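You operate a simulated robot arm through the tools that you are given. There is no shell and no other tool. Be economical: measure what you need, move in short steps, check, and stop when the job is done.

You are at the controls of a simulated robot arm. One attempt, no reset.

JOB
Put the guide roller with the orange cap that says "7" from the top of the grey work table in the green tray and the guide roller with the orange cap marked "3" on top of the white sample box there.
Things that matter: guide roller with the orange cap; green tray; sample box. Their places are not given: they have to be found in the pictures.

It is judged by the outcome, as a careful person would: the job done as asked, and still so three seconds after it is handed in. It fails if anything else is knocked over, pushed out of place, dropped, spilled or broken. Lids that push on must go on centred and level and be pressed home; caps that screw on are set level and turned clockwise until they are tight.

ROBOT AND FRAMES
A 6-joint arm with a two-finger parallel gripper, fixed in place. Base frame: the origin is at the foot of the arm, x ahead of it, y to its left, z up; the work surface is at about z = 0.78. Readings come in m, degrees, newtons and seconds.
With the tool pointing down near the work surface it reaches from about 0.26 to 0.68 m from the base axis. Its first joint turns from -66.0 to 66.0 degrees. Payload 2.9 kg.
The TCP is the grasp point between the finger pads, 0.03 m short of the fingertips. In the tool frame z runs along the fingers and y along their closing line. The gripper opens to 0.11 m. The fingers are 0.02 m wide and 0.01 m thick; the gripper's body (0.048 by 0.112 m) begins 0.055 m behind the TCP.
Orientation is that of the tool frame in the base frame, as a unit quaternion [x, y, z, w]. With the fingers straight down and closing along the base's y, the tool's x points along the base's -x, its y along +y and its z along -z.

CONTROLS
- The arm moves only by the tool arm_command. Its arguments are lists of equal length, an entry for each row: "translation": the shift along the tool's x, y, z in m, a list of three; "spin": the turn about the tool's z in degrees. In form: {"translation": [[tx, ty, tz], ...], "spin": [spin, ...]}. A call has 1 to 8 rows; each row is the pose to reach, as a shift and turn from the pose commanded when the call began, along the tool's axes at that moment. "claw" is the finger opening in m, from 0 to 0.11, set as the call begins (left out, the last holds). Rows are played at 5 a second. More than 0.05 m and 8.6 degrees between two rows, or a gripper value outside its range, and nothing of the call is played. A pose out of reach is approached as far as the arm can. The call stops where the force on the tool passes 40 N (or 10 N more than at its start, if that is more) or the arm is blocked; 0.2 s more then pass. Each finger travels about 0.108 m/s and halts on what it meets, pressing with about 44 N; the grip force reading is that of the motor and also rises with nothing between the fingers. The clock runs only during rows and for 0.2 s after the last one: add rows that repeat a pose to give the fingers time. It gives the time, the measured TCP pose, the force on the tool (base axes), the opening and the grip force at its end, in the units of the frame above (readings bear some noise), and new pictures: "views" is both (left out), scene, wrist or none.
- Cameras (640 x 400 px; columns grow to the right, rows downward): "scene" is fixed at [0.0778, 0.4387, 1.3739]; the picture's right is [-0.73, -0.68, 0.00], its down [-0.45, 0.48, -0.75] and it looks along [0.51, -0.55, -0.66] (base axes); focal length 337 px, centre (320, 200). "wrist" rides on the gripper at [-0.036, 0, -0.057] in the tool frame; the picture's right is [0.00, -1.00, 0.00], its down [0.97, 0.00, -0.24] and it looks along [0.24, 0.00, 0.97] (tool axes); focal length 218 px, centre (320, 200).
- probe_pixels(camera, pixels): for up to 12 pixels [column, row] of the newest picture of that camera ("zoom" is the newest enlarged one), the place [x, y, z] in the base frame of the surface seen there, good to about 0.002 m. It takes no simulated time.
- zoom(camera, box): a new picture of the part [left, top, right, bottom] of that camera's present view, enlarged. It takes no simulated time.
- finish_job(): hands the job in; it is judged then, once.

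Keep the steps short. Do not move on a guess: measure, check each grasp and each placing, and mend mistakes. In all there are 60 turns and 120 pictures (those below and enlarged ones count). Leave the gripper open and the arm clear of the work at the hand-in unless told otherwise, and finish with a single line.

The tools are called after "Emit:" as a command line: name --argument value ..., lists and objects as JSON in quotes. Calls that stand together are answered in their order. arm_command: Moves the arm, as the interface text tells. Its arguments: {"type":"object","properties":{"translation":{"type":"array"},"spin":{"type":"array"},"claw":{"type":"number"},"views":{"type":"string","enum":["both","scene","wrist","none"]}},"required":["translation","spin"]} The other tools are called the same way: probe_pixels (camera, pixels) gives the place of the surface under pixels of a picture; zoom (camera, box) takes an enlarged picture of a part of a camera's view; finish_job () hands the job in.

At the start:

```text
time: 0.0
eef_pos: [0.4022, -0.1041, 1.0324]
tool_rot: [0.0, 1.0, 0.0, 0.0]
force: [-0.5, 0.1, 0.3]
gripper_width: 0.1103
grip_force: 0.2
```

scene: 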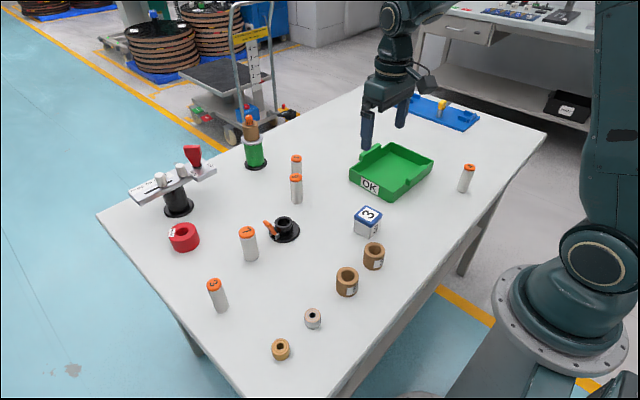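
wrist: 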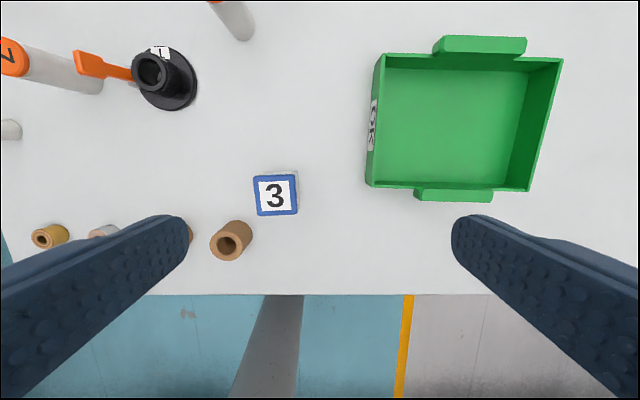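

I see several orange-capped rollers and a small white box with a blue-rimmed top at about (368,221). I will zoom in to read the caps.

Emit:
zoom --camera "scene" --box '[190, 140, 350, 240]'

Emit:
zoom --camera "scene" --box '[190, 220, 350, 320]'

Emit:
zoom --camera "scene" --box '[340, 140, 500, 240]'

```text
4.00 times, centred on (270, 190) of scene
```

zoom: 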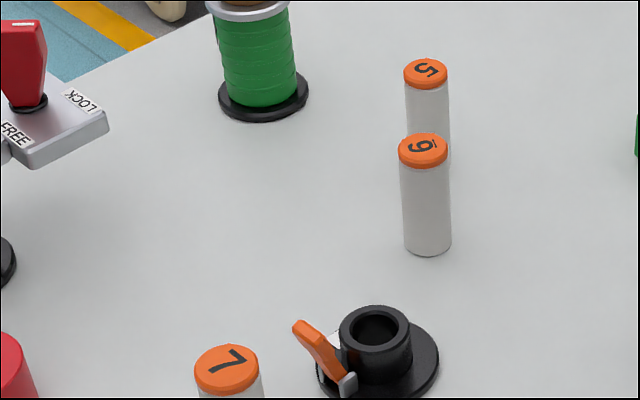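

```text
4.00 times, centred on (270, 270) of scene
```

zoom: 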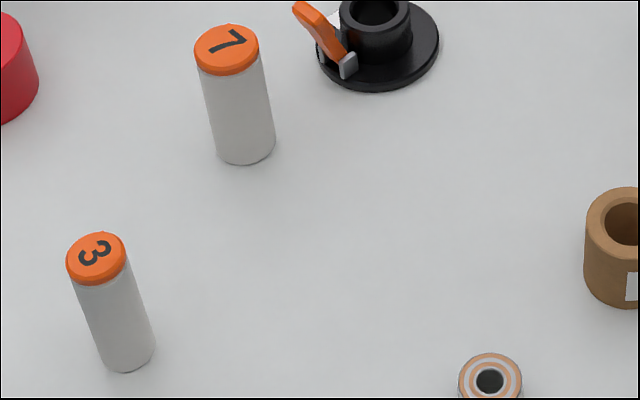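

```text
4.00 times, centred on (420, 190) of scene
```

zoom: 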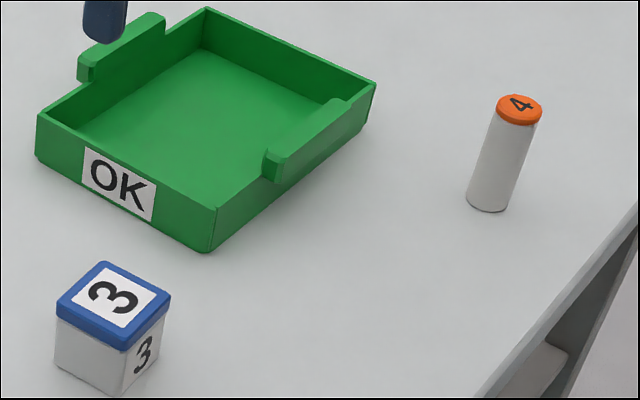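

Roller 7 has its cap at (247,232) and roller 3 at (214,285). The box is at (368,213). Next I measure all of them, the tray and the neighbours.

Emit:
probe_pixels --camera "scene" --pixels '[[247, 232], [241, 233], [253, 231], [250, 258], [214, 285], [208, 286], [220, 284], [221, 309], [368, 213], [355, 215], [382, 214], [366, 206]]'

Emit:
probe_pixels --camera "scene" --pixels '[[371, 223], [390, 170], [350, 172], [393, 143], [433, 158], [393, 200], [362, 165], [375, 153], [284, 217], [270, 228], [283, 240], [185, 235]]'

Emit:
probe_pixels --camera "wrist" --pixels '[[256, 176], [296, 173], [298, 213], [258, 215], [276, 195], [10, 57], [388, 58], [558, 62], [525, 188], [370, 183], [455, 120], [480, 38]]'

```text
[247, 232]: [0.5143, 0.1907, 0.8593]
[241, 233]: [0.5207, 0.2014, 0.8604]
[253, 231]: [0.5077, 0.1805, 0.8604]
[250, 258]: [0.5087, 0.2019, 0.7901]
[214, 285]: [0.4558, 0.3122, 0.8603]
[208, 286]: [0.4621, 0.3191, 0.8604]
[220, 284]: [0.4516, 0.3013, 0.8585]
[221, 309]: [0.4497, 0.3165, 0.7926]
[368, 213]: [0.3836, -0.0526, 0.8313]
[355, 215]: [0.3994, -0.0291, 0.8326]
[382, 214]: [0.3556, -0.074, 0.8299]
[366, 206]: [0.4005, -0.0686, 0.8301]
```

```text
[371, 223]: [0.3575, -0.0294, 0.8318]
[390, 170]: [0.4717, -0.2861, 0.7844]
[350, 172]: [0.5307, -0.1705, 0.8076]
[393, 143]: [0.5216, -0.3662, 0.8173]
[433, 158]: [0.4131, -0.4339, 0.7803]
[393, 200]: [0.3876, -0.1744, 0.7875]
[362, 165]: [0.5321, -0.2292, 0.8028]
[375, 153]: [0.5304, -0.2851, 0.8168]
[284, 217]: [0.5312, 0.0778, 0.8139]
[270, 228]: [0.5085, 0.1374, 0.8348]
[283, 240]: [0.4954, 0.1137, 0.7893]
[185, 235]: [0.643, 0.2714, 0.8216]
```

```text
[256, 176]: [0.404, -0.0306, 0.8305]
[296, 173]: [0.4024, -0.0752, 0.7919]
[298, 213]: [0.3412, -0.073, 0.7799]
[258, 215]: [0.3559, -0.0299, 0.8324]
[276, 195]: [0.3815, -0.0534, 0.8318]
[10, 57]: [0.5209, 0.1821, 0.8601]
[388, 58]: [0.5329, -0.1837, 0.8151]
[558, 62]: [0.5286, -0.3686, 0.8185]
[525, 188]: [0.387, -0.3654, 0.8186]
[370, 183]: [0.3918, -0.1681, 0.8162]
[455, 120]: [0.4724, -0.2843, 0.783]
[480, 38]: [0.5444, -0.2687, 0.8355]
```

The table is at z 0.78 and the cap tops at 0.86. The box top is centred at about (0.380,-0.052), z 0.831, and the tray floor centre is (0.46,-0.27), z 0.783. I need to check how close the orange lever, around (264,222), is to roller 7.

Emit:
probe_pixels --camera "scene" --pixels '[[265, 222], [267, 224], [272, 231], [277, 236]]'

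Emit:
probe_pixels --camera "wrist" --pixels '[[76, 60], [90, 64], [120, 73], [98, 85]]'

```text
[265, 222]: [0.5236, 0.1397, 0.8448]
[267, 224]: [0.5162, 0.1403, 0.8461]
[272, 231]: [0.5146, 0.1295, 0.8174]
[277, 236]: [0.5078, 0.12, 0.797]
```

```text
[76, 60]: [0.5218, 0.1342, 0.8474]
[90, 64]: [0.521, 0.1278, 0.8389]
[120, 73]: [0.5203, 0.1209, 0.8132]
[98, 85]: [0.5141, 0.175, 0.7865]
```

The lever tip is at (0.52,0.14,0.846), about 36 mm from roller 7's side. I will turn the fingers 56° so they straddle the roller clear of the lever, and move above it at the current height with the claw part open.

Emit:
arm_command --translation '[[-0.016, 0.042, 0], [-0.032, 0.084, 0], [-0.048, 0.126, 0], [-0.064, 0.168, 0], [-0.08, 0.21, 0], [-0.096, 0.252, 0], [-0.112, 0.294, 0], [-0.112, 0.294, 0]]' --spin '[8, 16, 24, 32, 40, 48, 56, 56]' --claw 0.065

```text
time: 1.8
eef_pos: [0.5148, 0.1899, 1.0307]
tool_rot: [0.47, 0.883, 0.0, 0.0]
force: [0.4, -0.2, 0.0]
gripper_width: 0.0651
grip_force: 0.1
```

scene: 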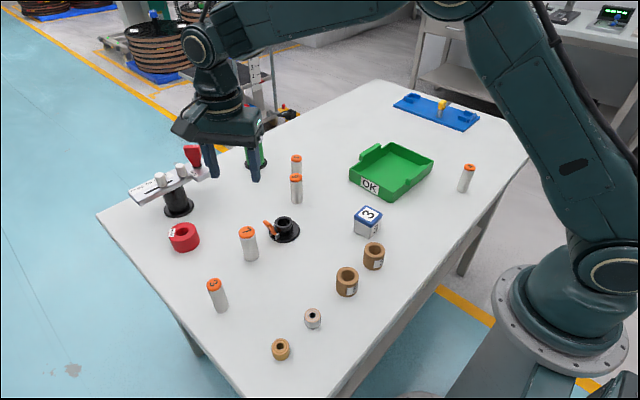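
wrist: 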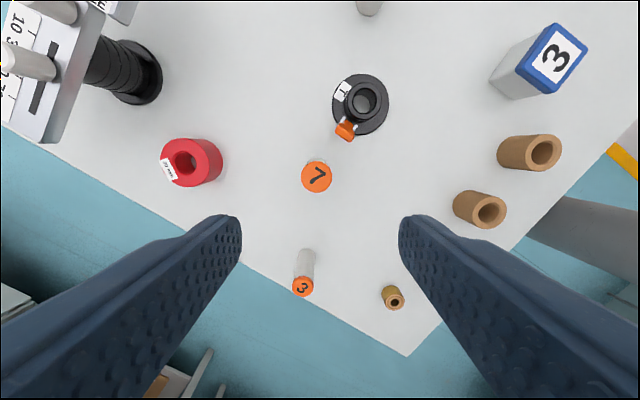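

The "7" is below at wrist pixel (316,177), and the lever lies off the closing line. I measure the cap edges to get its centre.

Emit:
probe_pixels --camera "wrist" --pixels '[[304, 177], [329, 177], [316, 164], [316, 190], [316, 177], [303, 287]]'

```text
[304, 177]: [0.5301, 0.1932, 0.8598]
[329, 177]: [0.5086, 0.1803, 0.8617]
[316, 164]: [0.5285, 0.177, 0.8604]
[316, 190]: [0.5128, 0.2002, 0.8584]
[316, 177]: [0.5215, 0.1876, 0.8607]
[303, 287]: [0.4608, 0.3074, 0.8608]
```

The cap centre is about (0.518,0.189). I go down to TCP z of about 0.834 with a small centring shift.

Emit:
arm_command --translation '[[-0.0025, 0.002, 0.04], [-0.0025, 0.002, 0.08], [-0.0025, 0.002, 0.12], [-0.0025, 0.002, 0.15], [-0.0025, 0.002, 0.175], [-0.0025, 0.002, 0.197], [-0.0025, 0.002, 0.197]]' --spin '[0, 0, 0, 0, 0, 0, 0]'

```text
time: 3.4
eef_pos: [0.5173, 0.1887, 0.8341]
tool_rot: [0.469, 0.883, 0.0, 0.0]
force: [0.2, 0.9, 0.0]
gripper_width: 0.0649
grip_force: 0.0
```

scene: 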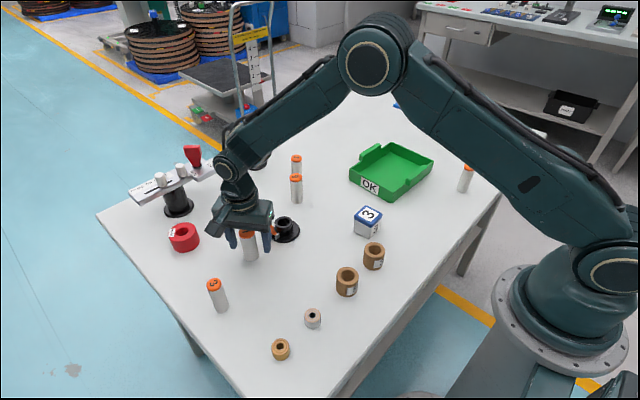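
wrist: 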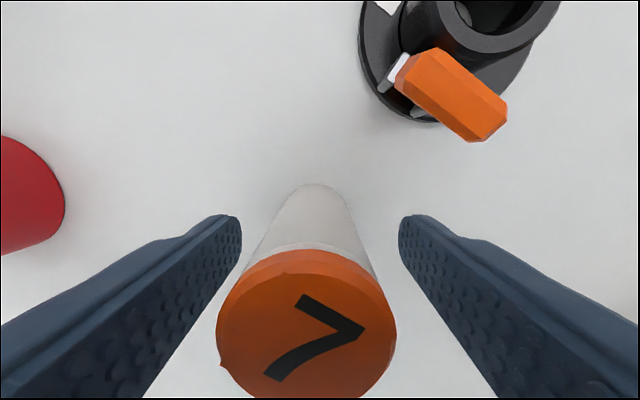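

The roller is between the fingers. I check the fore-and-aft centring with the cap edges.

Emit:
probe_pixels --camera "wrist" --pixels '[[222, 330], [392, 330], [306, 285], [306, 390], [306, 328]]'

```text
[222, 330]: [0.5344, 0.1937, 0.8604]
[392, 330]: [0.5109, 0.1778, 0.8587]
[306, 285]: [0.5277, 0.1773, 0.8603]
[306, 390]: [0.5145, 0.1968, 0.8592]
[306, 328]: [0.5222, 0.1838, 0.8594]
```

The cap centre is about (0.5218,0.1865), so I shift by (-0.0043, +0.0025) in the tool frame, then close in the next call.

Emit:
arm_command --translation '[[-0.0043, 0.0025, 0], [-0.0043, 0.0025, 0]]' --spin '[0, 0]' --views "none"

Emit:
arm_command --translation '[[0, 0, 0], [0, 0, 0], [0, 0, 0], [0, 0, 0]]' --spin '[0, 0, 0, 0]' --claw 0.0 --views "wrist"

```text
time: 4.0
eef_pos: [0.5215, 0.1866, 0.8353]
tool_rot: [0.47, 0.883, -0.001, 0.0]
force: [0.1, 0.3, -0.9]
gripper_width: 0.0649
grip_force: 0.1
```

```text
time: 5.0
eef_pos: [0.5222, 0.1867, 0.8345]
tool_rot: [0.469, 0.883, 0.0, 0.0]
force: [-0.1, 0.2, 0.2]
gripper_width: 0.0326
grip_force: 43.3
```

wrist: 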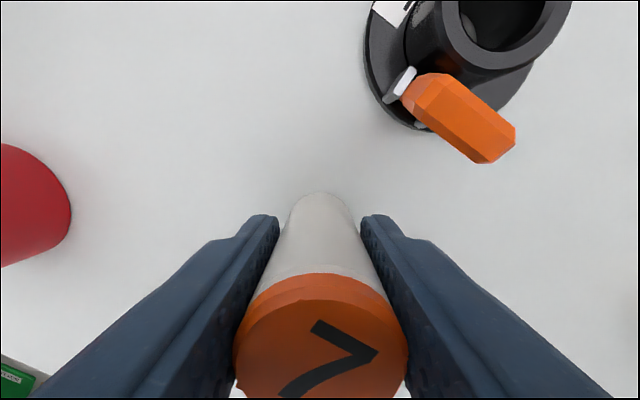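

It is gripped at 0.0326 m with 43 N. I lift straight up by 0.145 m.

Emit:
arm_command --translation '[[0, 0, -0.02], [0, 0, -0.06], [0, 0, -0.1], [0, 0, -0.145], [0, 0, -0.145]]' --spin '[0, 0, 0, 0, 0]' --views "scene"

```text
time: 6.2
eef_pos: [0.5219, 0.1875, 0.9799]
tool_rot: [0.469, 0.883, 0.001, 0.0]
force: [0.5, 0.1, -1.3]
gripper_width: 0.0324
grip_force: 43.6
```

scene: 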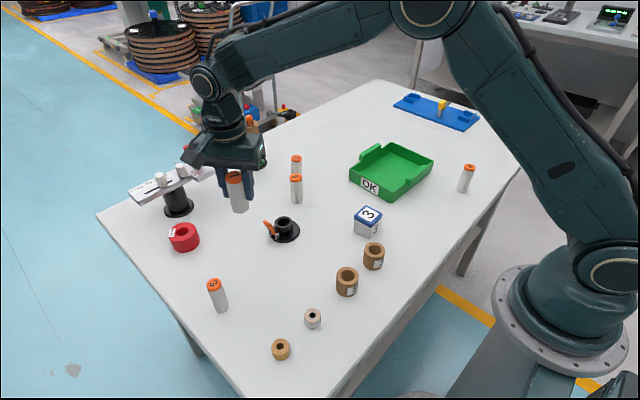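

The roller is held upright. I carry it toward the tray centre (0.462,-0.270) at this height.

Emit:
arm_command --translation '[[-0.0288, -0.0254, 0], [-0.0576, -0.0509, 0], [-0.0863, -0.0763, 0], [-0.1151, -0.1017, 0], [-0.1439, -0.1272, 0], [-0.1727, -0.1526, 0], [-0.2014, -0.178, 0], [-0.2302, -0.2035, 0]]' --spin '[0, 0, 0, 0, 0, 0, 0, 0]' --views "none"

Emit:
arm_command --translation '[[-0.0288, -0.0254, 0], [-0.0576, -0.0509, 0], [-0.0863, -0.0763, 0], [-0.1151, -0.1017, 0], [-0.1151, -0.1017, 0]]' --spin '[0, 0, 0, 0, 0]'

```text
time: 8.0
eef_pos: [0.4807, -0.1184, 0.9796]
tool_rot: [0.47, 0.883, 0.0, -0.001]
force: [-0.6, 0.2, -0.3]
gripper_width: 0.0326
grip_force: 43.8
```

```text
time: 9.2
eef_pos: [0.4607, -0.2713, 0.9805]
tool_rot: [0.47, 0.883, 0.0, 0.0]
force: [-0.1, -0.4, -1.6]
gripper_width: 0.0324
grip_force: 44.5
```

scene: 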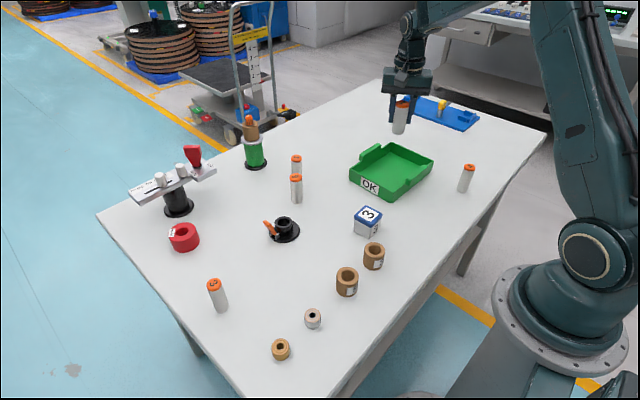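
wrist: 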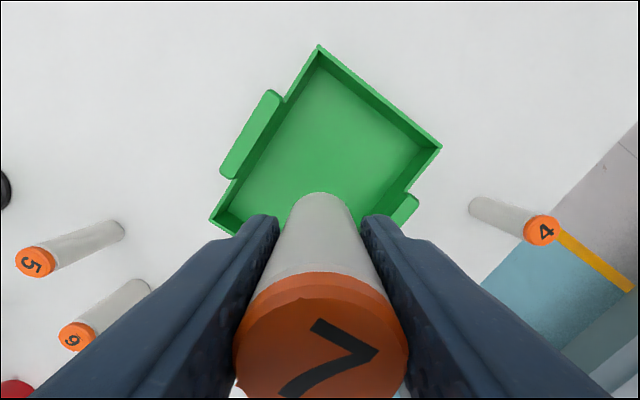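

It is over the tray. I lower it to about 5 mm above the tray floor and check.

Emit:
arm_command --translation '[[0, 0, 0.035], [0, 0, 0.07], [0, 0, 0.1], [0, 0, 0.12], [0, 0, 0.136], [0, 0, 0.136]]' --spin '[0, 0, 0, 0, 0, 0]'

```text
time: 10.6
eef_pos: [0.4615, -0.2709, 0.8435]
tool_rot: [0.469, 0.883, 0.0, 0.0]
force: [-0.3, 0.2, -0.7]
gripper_width: 0.0325
grip_force: 43.7
```

scene: 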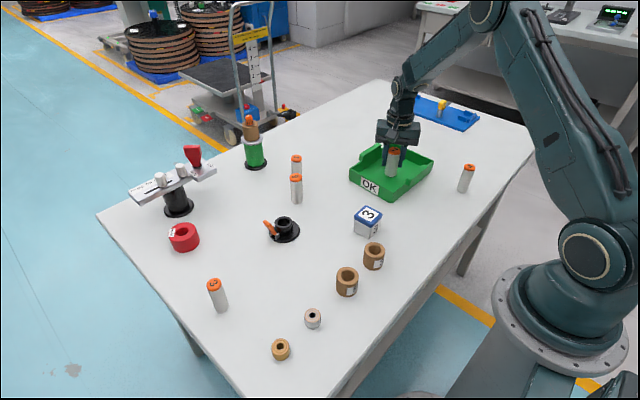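
wrist: 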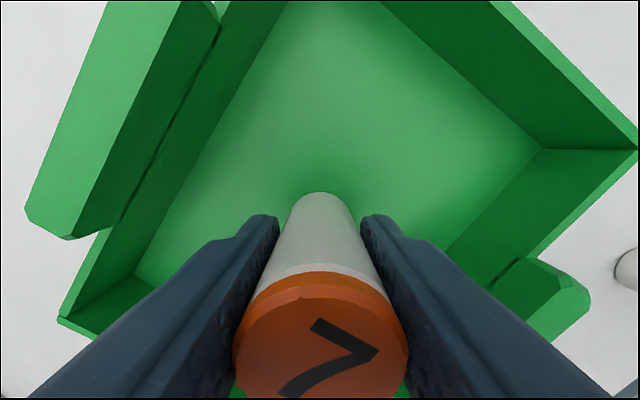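

It sits well inside the walls. I creep down 1 mm at a time and watch the vertical force.

Emit:
arm_command --translation '[[0, 0, 0.001], [0, 0, 0.002], [0, 0, 0.003], [0, 0, 0.004], [0, 0, 0.005], [0, 0, 0.005]]' --spin '[0, 0, 0, 0, 0, 0]' --views "none"

```text
time: 12.0
eef_pos: [0.463, -0.2698, 0.8396]
tool_rot: [0.469, 0.883, 0.0, 0.0]
force: [0.0, 0.3, -0.1]
gripper_width: 0.0328
grip_force: 43.8
```

There is no contact yet. I creep a little further.

Emit:
arm_command --translation '[[0, 0, 0.0005], [0, 0, 0.001], [0, 0, 0.0015], [0, 0, 0.0015]]' --spin '[0, 0, 0, 0]' --views "none"

```text
time: 13.0
eef_pos: [0.4629, -0.271, 0.8393]
tool_rot: [0.47, 0.883, 0.0, 0.0]
force: [-6.1, 3.5, 26.0]
gripper_width: 0.0329
grip_force: 44.0
```

The roller is on the floor, with 26 N upward. I ease up 1 mm to drop the press, then open moderately.

Emit:
arm_command --translation '[[0, 0, -0.001], [0, 0, -0.001]]' --spin '[0, 0]' --views "none"

Emit:
arm_command --translation '[[0, 0, 0], [0, 0, 0], [0, 0, 0]]' --spin '[0, 0, 0]' --claw 0.06

```text
time: 13.6
eef_pos: [0.4624, -0.27, 0.839]
tool_rot: [0.469, 0.883, 0.0, 0.001]
force: [-4.0, 1.8, 21.6]
gripper_width: 0.0327
grip_force: 43.8
```

```text
time: 14.4
eef_pos: [0.4619, -0.2714, 0.8373]
tool_rot: [0.469, 0.883, -0.001, 0.0]
force: [-0.2, 0.1, 0.5]
gripper_width: 0.06
grip_force: 0.1
```

scene: 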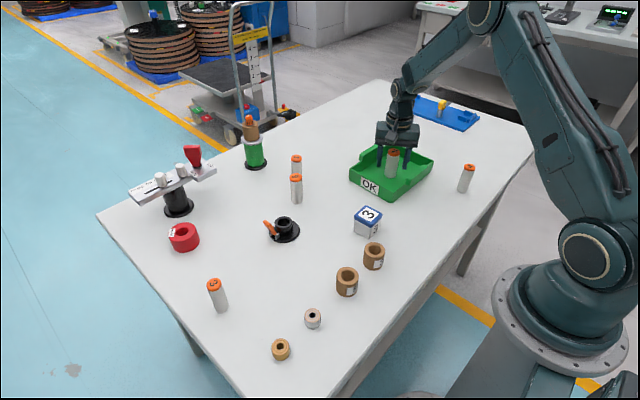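
wrist: 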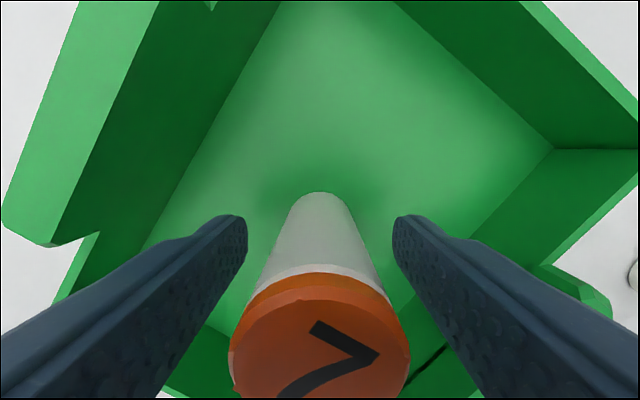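

It stands free and upright in the tray. I lift clear and check.

Emit:
arm_command --translation '[[0, 0, -0.03], [0, 0, -0.07], [0, 0, -0.115], [0, 0, -0.16], [0, 0, -0.16]]' --spin '[0, 0, 0, 0, 0]' --views "scene"

Emit:
arm_command --translation '[[0.0371, 0.0247, 0], [0.0742, 0.0495, 0], [0.1113, 0.0742, 0], [0.1485, 0.099, 0], [0.1856, 0.1237, 0], [0.2227, 0.1485, 0], [0.2598, 0.1732, 0]]' --spin '[0, 0, 0, 0, 0, 0, 0]' --views "none"

Emit:
arm_command --translation '[[0.0371, 0.0247, 0], [0.0742, 0.0495, 0], [0.1113, 0.0742, 0], [0.1485, 0.099, 0], [0.1856, 0.1237, 0], [0.2227, 0.1485, 0], [0.2227, 0.1485, 0]]' --spin '[0, 0, 0, 0, 0, 0, 0]'

```text
time: 15.6
eef_pos: [0.4623, -0.271, 0.9999]
tool_rot: [0.469, 0.883, 0.0, 0.0]
force: [-0.1, -0.2, 0.2]
gripper_width: 0.0597
grip_force: 0.1
```

scene: 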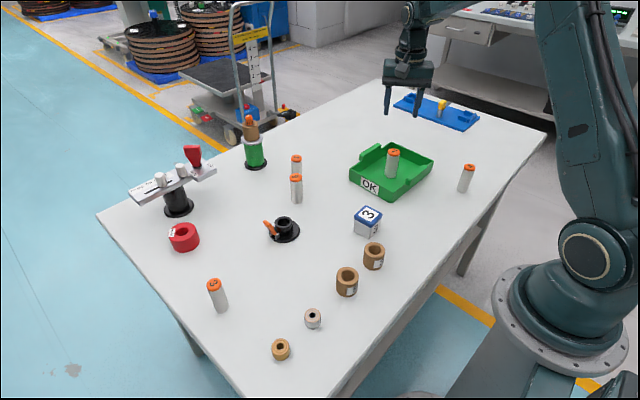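

```text
time: 17.2
eef_pos: [0.46, 0.0438, 0.9979]
tool_rot: [0.47, 0.883, 0.0, 0.0]
force: [0.8, 0.4, -0.1]
gripper_width: 0.06
grip_force: 0.1
```

```text
time: 18.8
eef_pos: [0.4607, 0.3097, 0.9967]
tool_rot: [0.47, 0.883, 0.0, 0.0]
force: [0.3, -0.3, 0.3]
gripper_width: 0.0597
grip_force: 0.1
```

scene: 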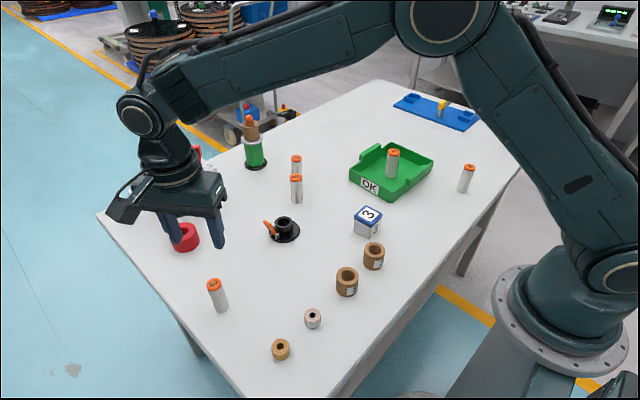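
wrist: 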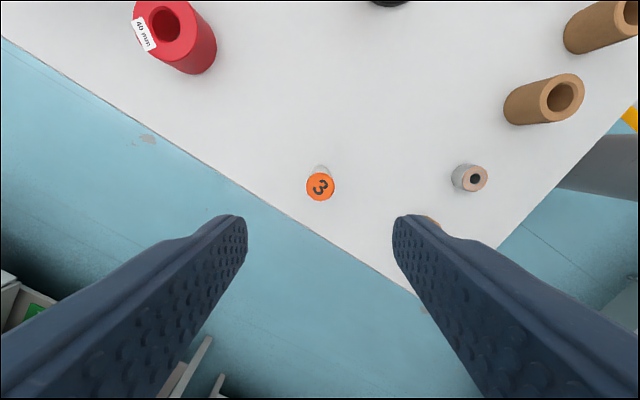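

Roller 7 stands in the tray. Cap "3" is below at wrist pixel (320,187), and I measure its edges.

Emit:
probe_pixels --camera "wrist" --pixels '[[308, 187], [333, 187], [320, 175], [320, 199]]'

```text
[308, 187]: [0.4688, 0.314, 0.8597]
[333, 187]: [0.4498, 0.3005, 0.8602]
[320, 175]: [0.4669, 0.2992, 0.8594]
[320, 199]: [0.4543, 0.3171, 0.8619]
```

The cap centre is about (0.460,0.308). I descend to z of about 0.8345 with a small correction.

Emit:
arm_command --translation '[[-0.0013, -0.0017, 0.04], [-0.0013, -0.0017, 0.08], [-0.0013, -0.0017, 0.115], [-0.0013, -0.0017, 0.14], [-0.0013, -0.0017, 0.1625], [-0.0013, -0.0017, 0.1625]]' --spin '[0, 0, 0, 0, 0, 0]'

```text
time: 20.2
eef_pos: [0.4583, 0.3067, 0.8349]
tool_rot: [0.469, 0.883, 0.0, 0.0]
force: [-0.1, -0.3, 0.1]
gripper_width: 0.0599
grip_force: 0.1
```

scene: 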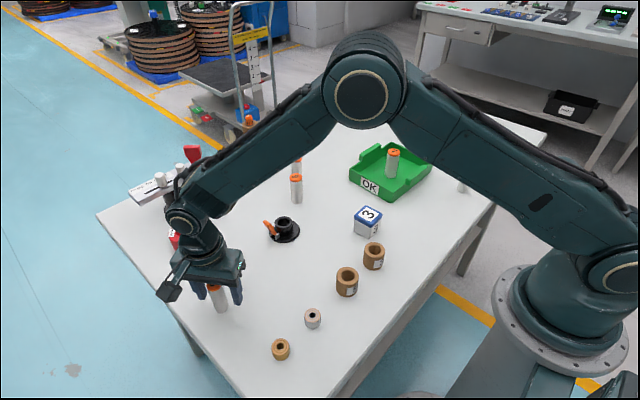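
wrist: 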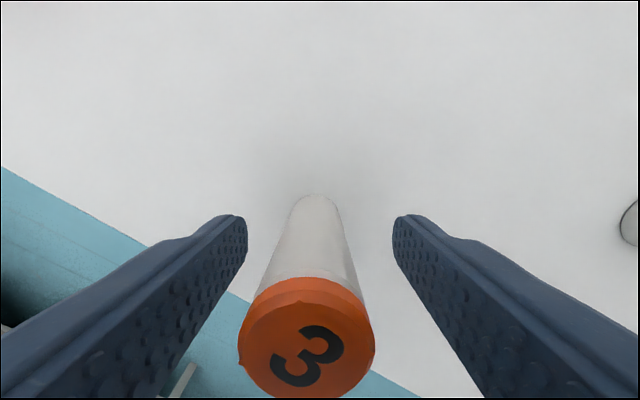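

The roller is a little left of centre, at about column 307, so I measure it.

Emit:
probe_pixels --camera "wrist" --pixels '[[242, 345], [372, 345], [307, 295], [307, 395]]'

```text
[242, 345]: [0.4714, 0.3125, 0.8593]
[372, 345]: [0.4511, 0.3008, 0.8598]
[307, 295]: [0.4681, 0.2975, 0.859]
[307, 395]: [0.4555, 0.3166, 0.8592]
```

The centre is about (0.4615,0.3068). I nudge by (-0.0015, +0.0024), then close.

Emit:
arm_command --translation '[[-0.0015, 0.0024, 0], [-0.0015, 0.0024, 0]]' --spin '[0, 0]' --views "none"

Emit:
arm_command --translation '[[0, 0, 0], [0, 0, 0], [0, 0, 0], [0, 0, 0]]' --spin '[0, 0, 0, 0]' --claw 0.0 --views "wrist"

```text
time: 20.8
eef_pos: [0.4615, 0.3058, 0.8348]
tool_rot: [0.469, 0.883, 0.0, 0.0]
force: [-0.1, 0.5, -0.4]
gripper_width: 0.0601
grip_force: 0.1
```

```text
time: 21.8
eef_pos: [0.4612, 0.307, 0.8347]
tool_rot: [0.47, 0.883, 0.0, 0.0]
force: [-0.7, 0.4, -0.3]
gripper_width: 0.0262
grip_force: 44.7
```

wrist: 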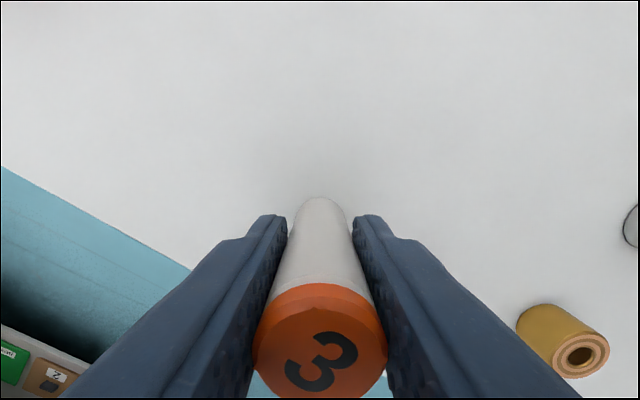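

It is gripped at 0.0262 m. I lift, then carry it to above the box centre (0.380,-0.0525).

Emit:
arm_command --translation '[[0, 0, -0.02], [0, 0, -0.06], [0, 0, -0.1], [0, 0, -0.145], [0, 0, -0.145]]' --spin '[0, 0, 0, 0, 0]' --views "scene"

Emit:
arm_command --translation '[[-0.028, -0.0298, 0], [-0.0561, -0.0596, 0], [-0.0841, -0.0895, 0], [-0.1121, -0.1193, 0], [-0.1402, -0.1491, 0], [-0.1682, -0.1789, 0]]' --spin '[0, 0, 0, 0, 0, 0]' --views "none"

Emit:
arm_command --translation '[[-0.028, -0.0298, 0], [-0.0561, -0.0596, 0], [-0.0841, -0.0895, 0], [-0.0841, -0.0895, 0]]' --spin '[0, 0, 0, 0]'

```text
time: 23.0
eef_pos: [0.4616, 0.3077, 0.9821]
tool_rot: [0.469, 0.883, 0.0, -0.001]
force: [0.2, 0.5, -0.3]
gripper_width: 0.026
grip_force: 43.7
```

scene: 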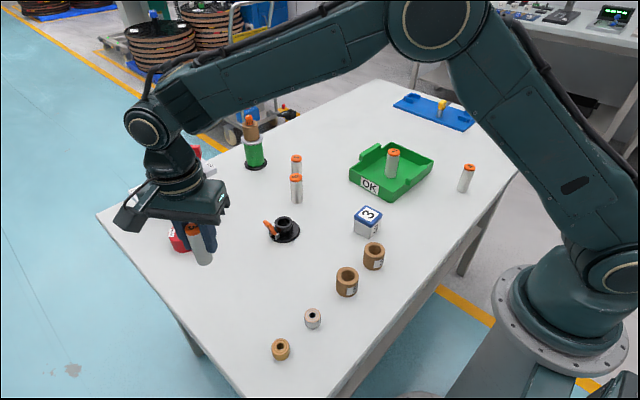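

```text
time: 24.4
eef_pos: [0.4069, 0.0689, 0.9796]
tool_rot: [0.47, 0.883, -0.001, 0.0]
force: [0.1, -0.4, -0.6]
gripper_width: 0.0261
grip_force: 44.8
```

```text
time: 25.4
eef_pos: [0.3806, -0.0519, 0.98]
tool_rot: [0.47, 0.883, 0.0, -0.001]
force: [-0.1, 0.7, -0.1]
gripper_width: 0.0258
grip_force: 44.0
```

scene: 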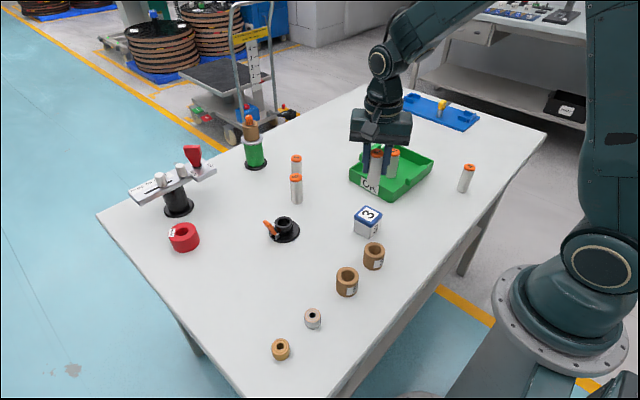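
wrist: 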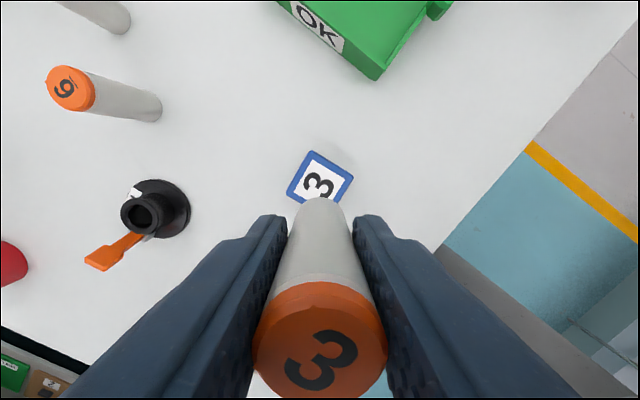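

It is over the box. I descend to about 5 mm above its top and check alignment.

Emit:
arm_command --translation '[[0, 0, 0.03], [0, 0, 0.055], [0, 0, 0.075], [0, 0, 0.088], [0, 0, 0.088]]' --spin '[0, 0, 0, 0, 0]'

Emit:
zoom --camera "scene" --box '[320, 160, 416, 250]'

```text
time: 26.6
eef_pos: [0.3815, -0.0521, 0.892]
tool_rot: [0.469, 0.883, 0.0, -0.001]
force: [0.1, 0.6, -0.9]
gripper_width: 0.0259
grip_force: 43.9
```

scene: 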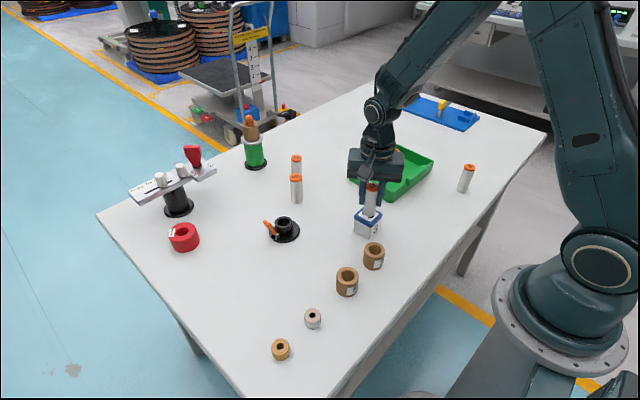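
wrist: 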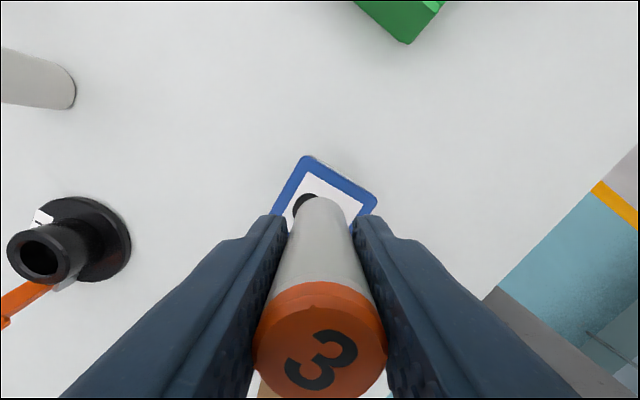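

```text
4.44 times, centred on (368, 205) of scene
```

zoom: 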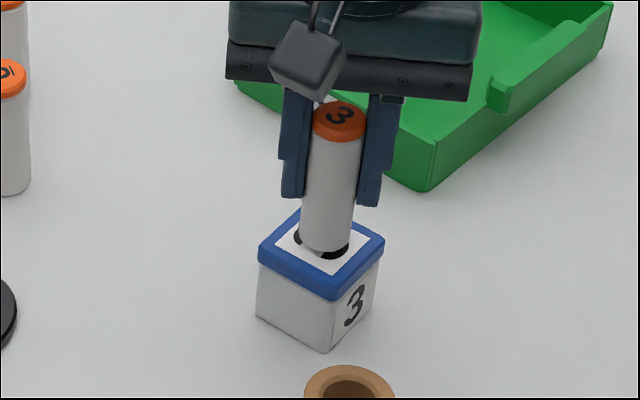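

The roller's lower end is over the middle of the lid. I creep down 0.5 to 1 mm at a time.

Emit:
arm_command --translation '[[0, 0, 0.001], [0, 0, 0.002], [0, 0, 0.003], [0, 0, 0.004], [0, 0, 0.0045], [0, 0, 0.005], [0, 0, 0.005]]' --spin '[0, 0, 0, 0, 0, 0, 0]' --views "none"

```text
time: 28.2
eef_pos: [0.379, -0.0511, 0.8872]
tool_rot: [0.47, 0.883, 0.001, 0.0]
force: [-0.4, 0.1, -0.8]
gripper_width: 0.0262
grip_force: 43.8
```

There is no contact yet, so I go down another 1 mm in half-millimetre steps.

Emit:
arm_command --translation '[[0, 0, 0.0005], [0, 0, 0.001], [0, 0, 0.001]]' --spin '[0, 0, 0]' --views "none"

```text
time: 29.0
eef_pos: [0.3799, -0.052, 0.8875]
tool_rot: [0.47, 0.883, 0.0, 0.001]
force: [-2.7, -0.1, 11.9]
gripper_width: 0.0261
grip_force: 43.3
```

Contact at 12 N. I ease up 0.6 mm and check the reading and the picture before releasing.

Emit:
arm_command --translation '[[0, 0, -0.0006], [0, 0, -0.0006]]' --spin '[0, 0]' --views "none"

Emit:
zoom --camera "scene" --box '[320, 160, 416, 250]'

```text
time: 29.6
eef_pos: [0.3797, -0.0511, 0.8862]
tool_rot: [0.47, 0.883, 0.001, 0.0]
force: [-0.6, -0.8, 2.4]
gripper_width: 0.026
grip_force: 44.0
```

```text
4.44 times, centred on (368, 205) of scene
```

zoom: 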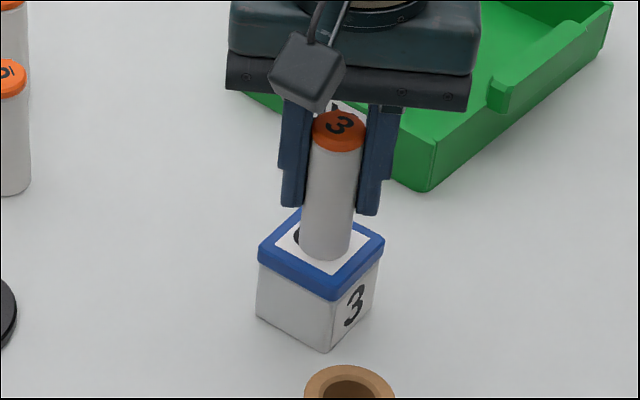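

It is resting at 2.4 N, centred and upright. I open the fingers.

Emit:
arm_command --translation '[[0, 0, 0], [0, 0, 0], [0, 0, 0]]' --spin '[0, 0, 0]' --claw 0.06

```text
time: 30.4
eef_pos: [0.3801, -0.0505, 0.8867]
tool_rot: [0.469, 0.883, 0.0, 0.0]
force: [0.6, -0.1, 0.3]
gripper_width: 0.06
grip_force: 0.2
```

scene: 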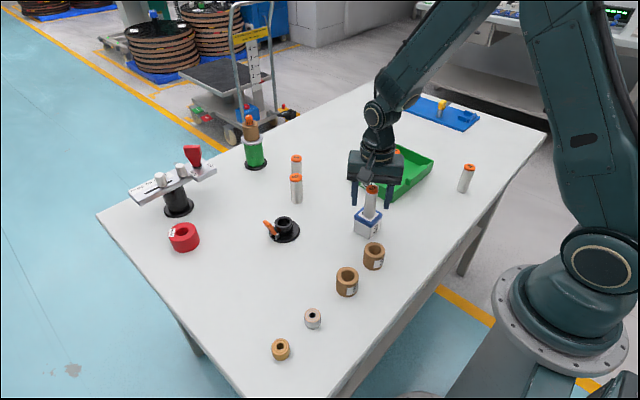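
wrist: 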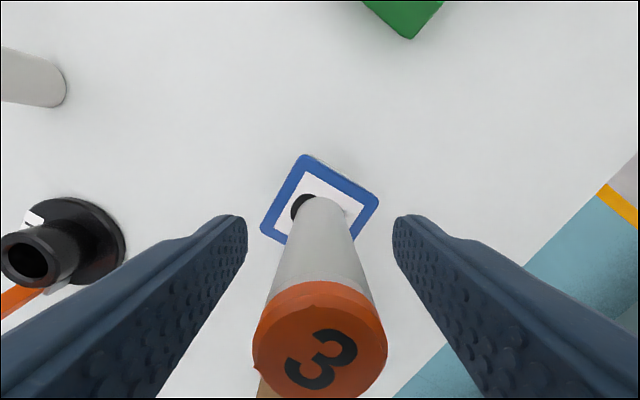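

The fingers are free and the roller stands. I lift straight up and clear.

Emit:
arm_command --translation '[[0, 0, -0.02], [0, 0, -0.05], [0, 0, -0.09], [0, 0, -0.135], [0, 0, -0.17], [0, 0, -0.17], [0, 0, -0.17]]' --spin '[0, 0, 0, 0, 0, 0, 0]'

Emit:
zoom --camera "scene" --box '[330, 130, 490, 250]'

```text
time: 32.0
eef_pos: [0.3827, -0.0514, 1.0558]
tool_rot: [0.47, 0.883, 0.0, 0.0]
force: [-0.4, -0.1, 0.9]
gripper_width: 0.06
grip_force: 0.0
```

scene: 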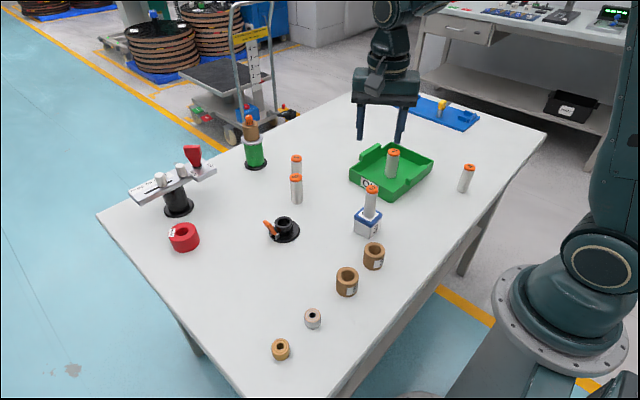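
wrist: 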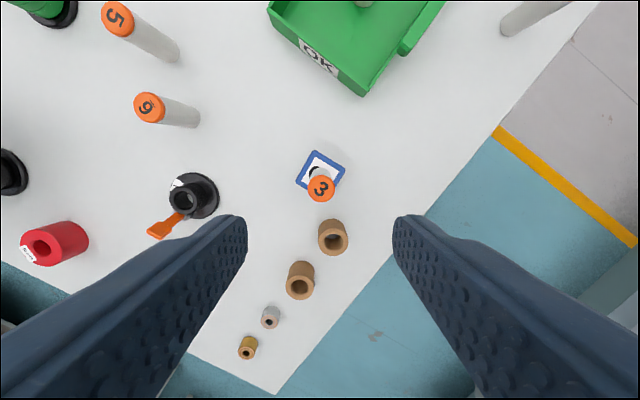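

```text
3.33 times, centred on (410, 190) of scene
```

zoom: 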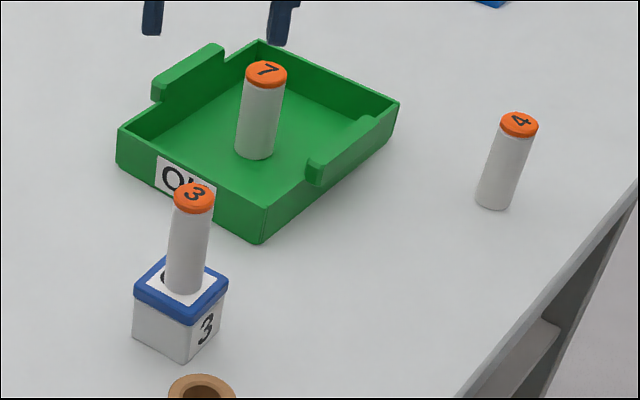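

Both rollers stand upright where asked, nothing else has moved, and the gripper is open and clear. I hand in.

Emit:
finish_job

```text
The job is handed in.
```

Done: roller "7" stands in the green tray and roller "3" stands on top of the white sample box, with nothing else disturbed.
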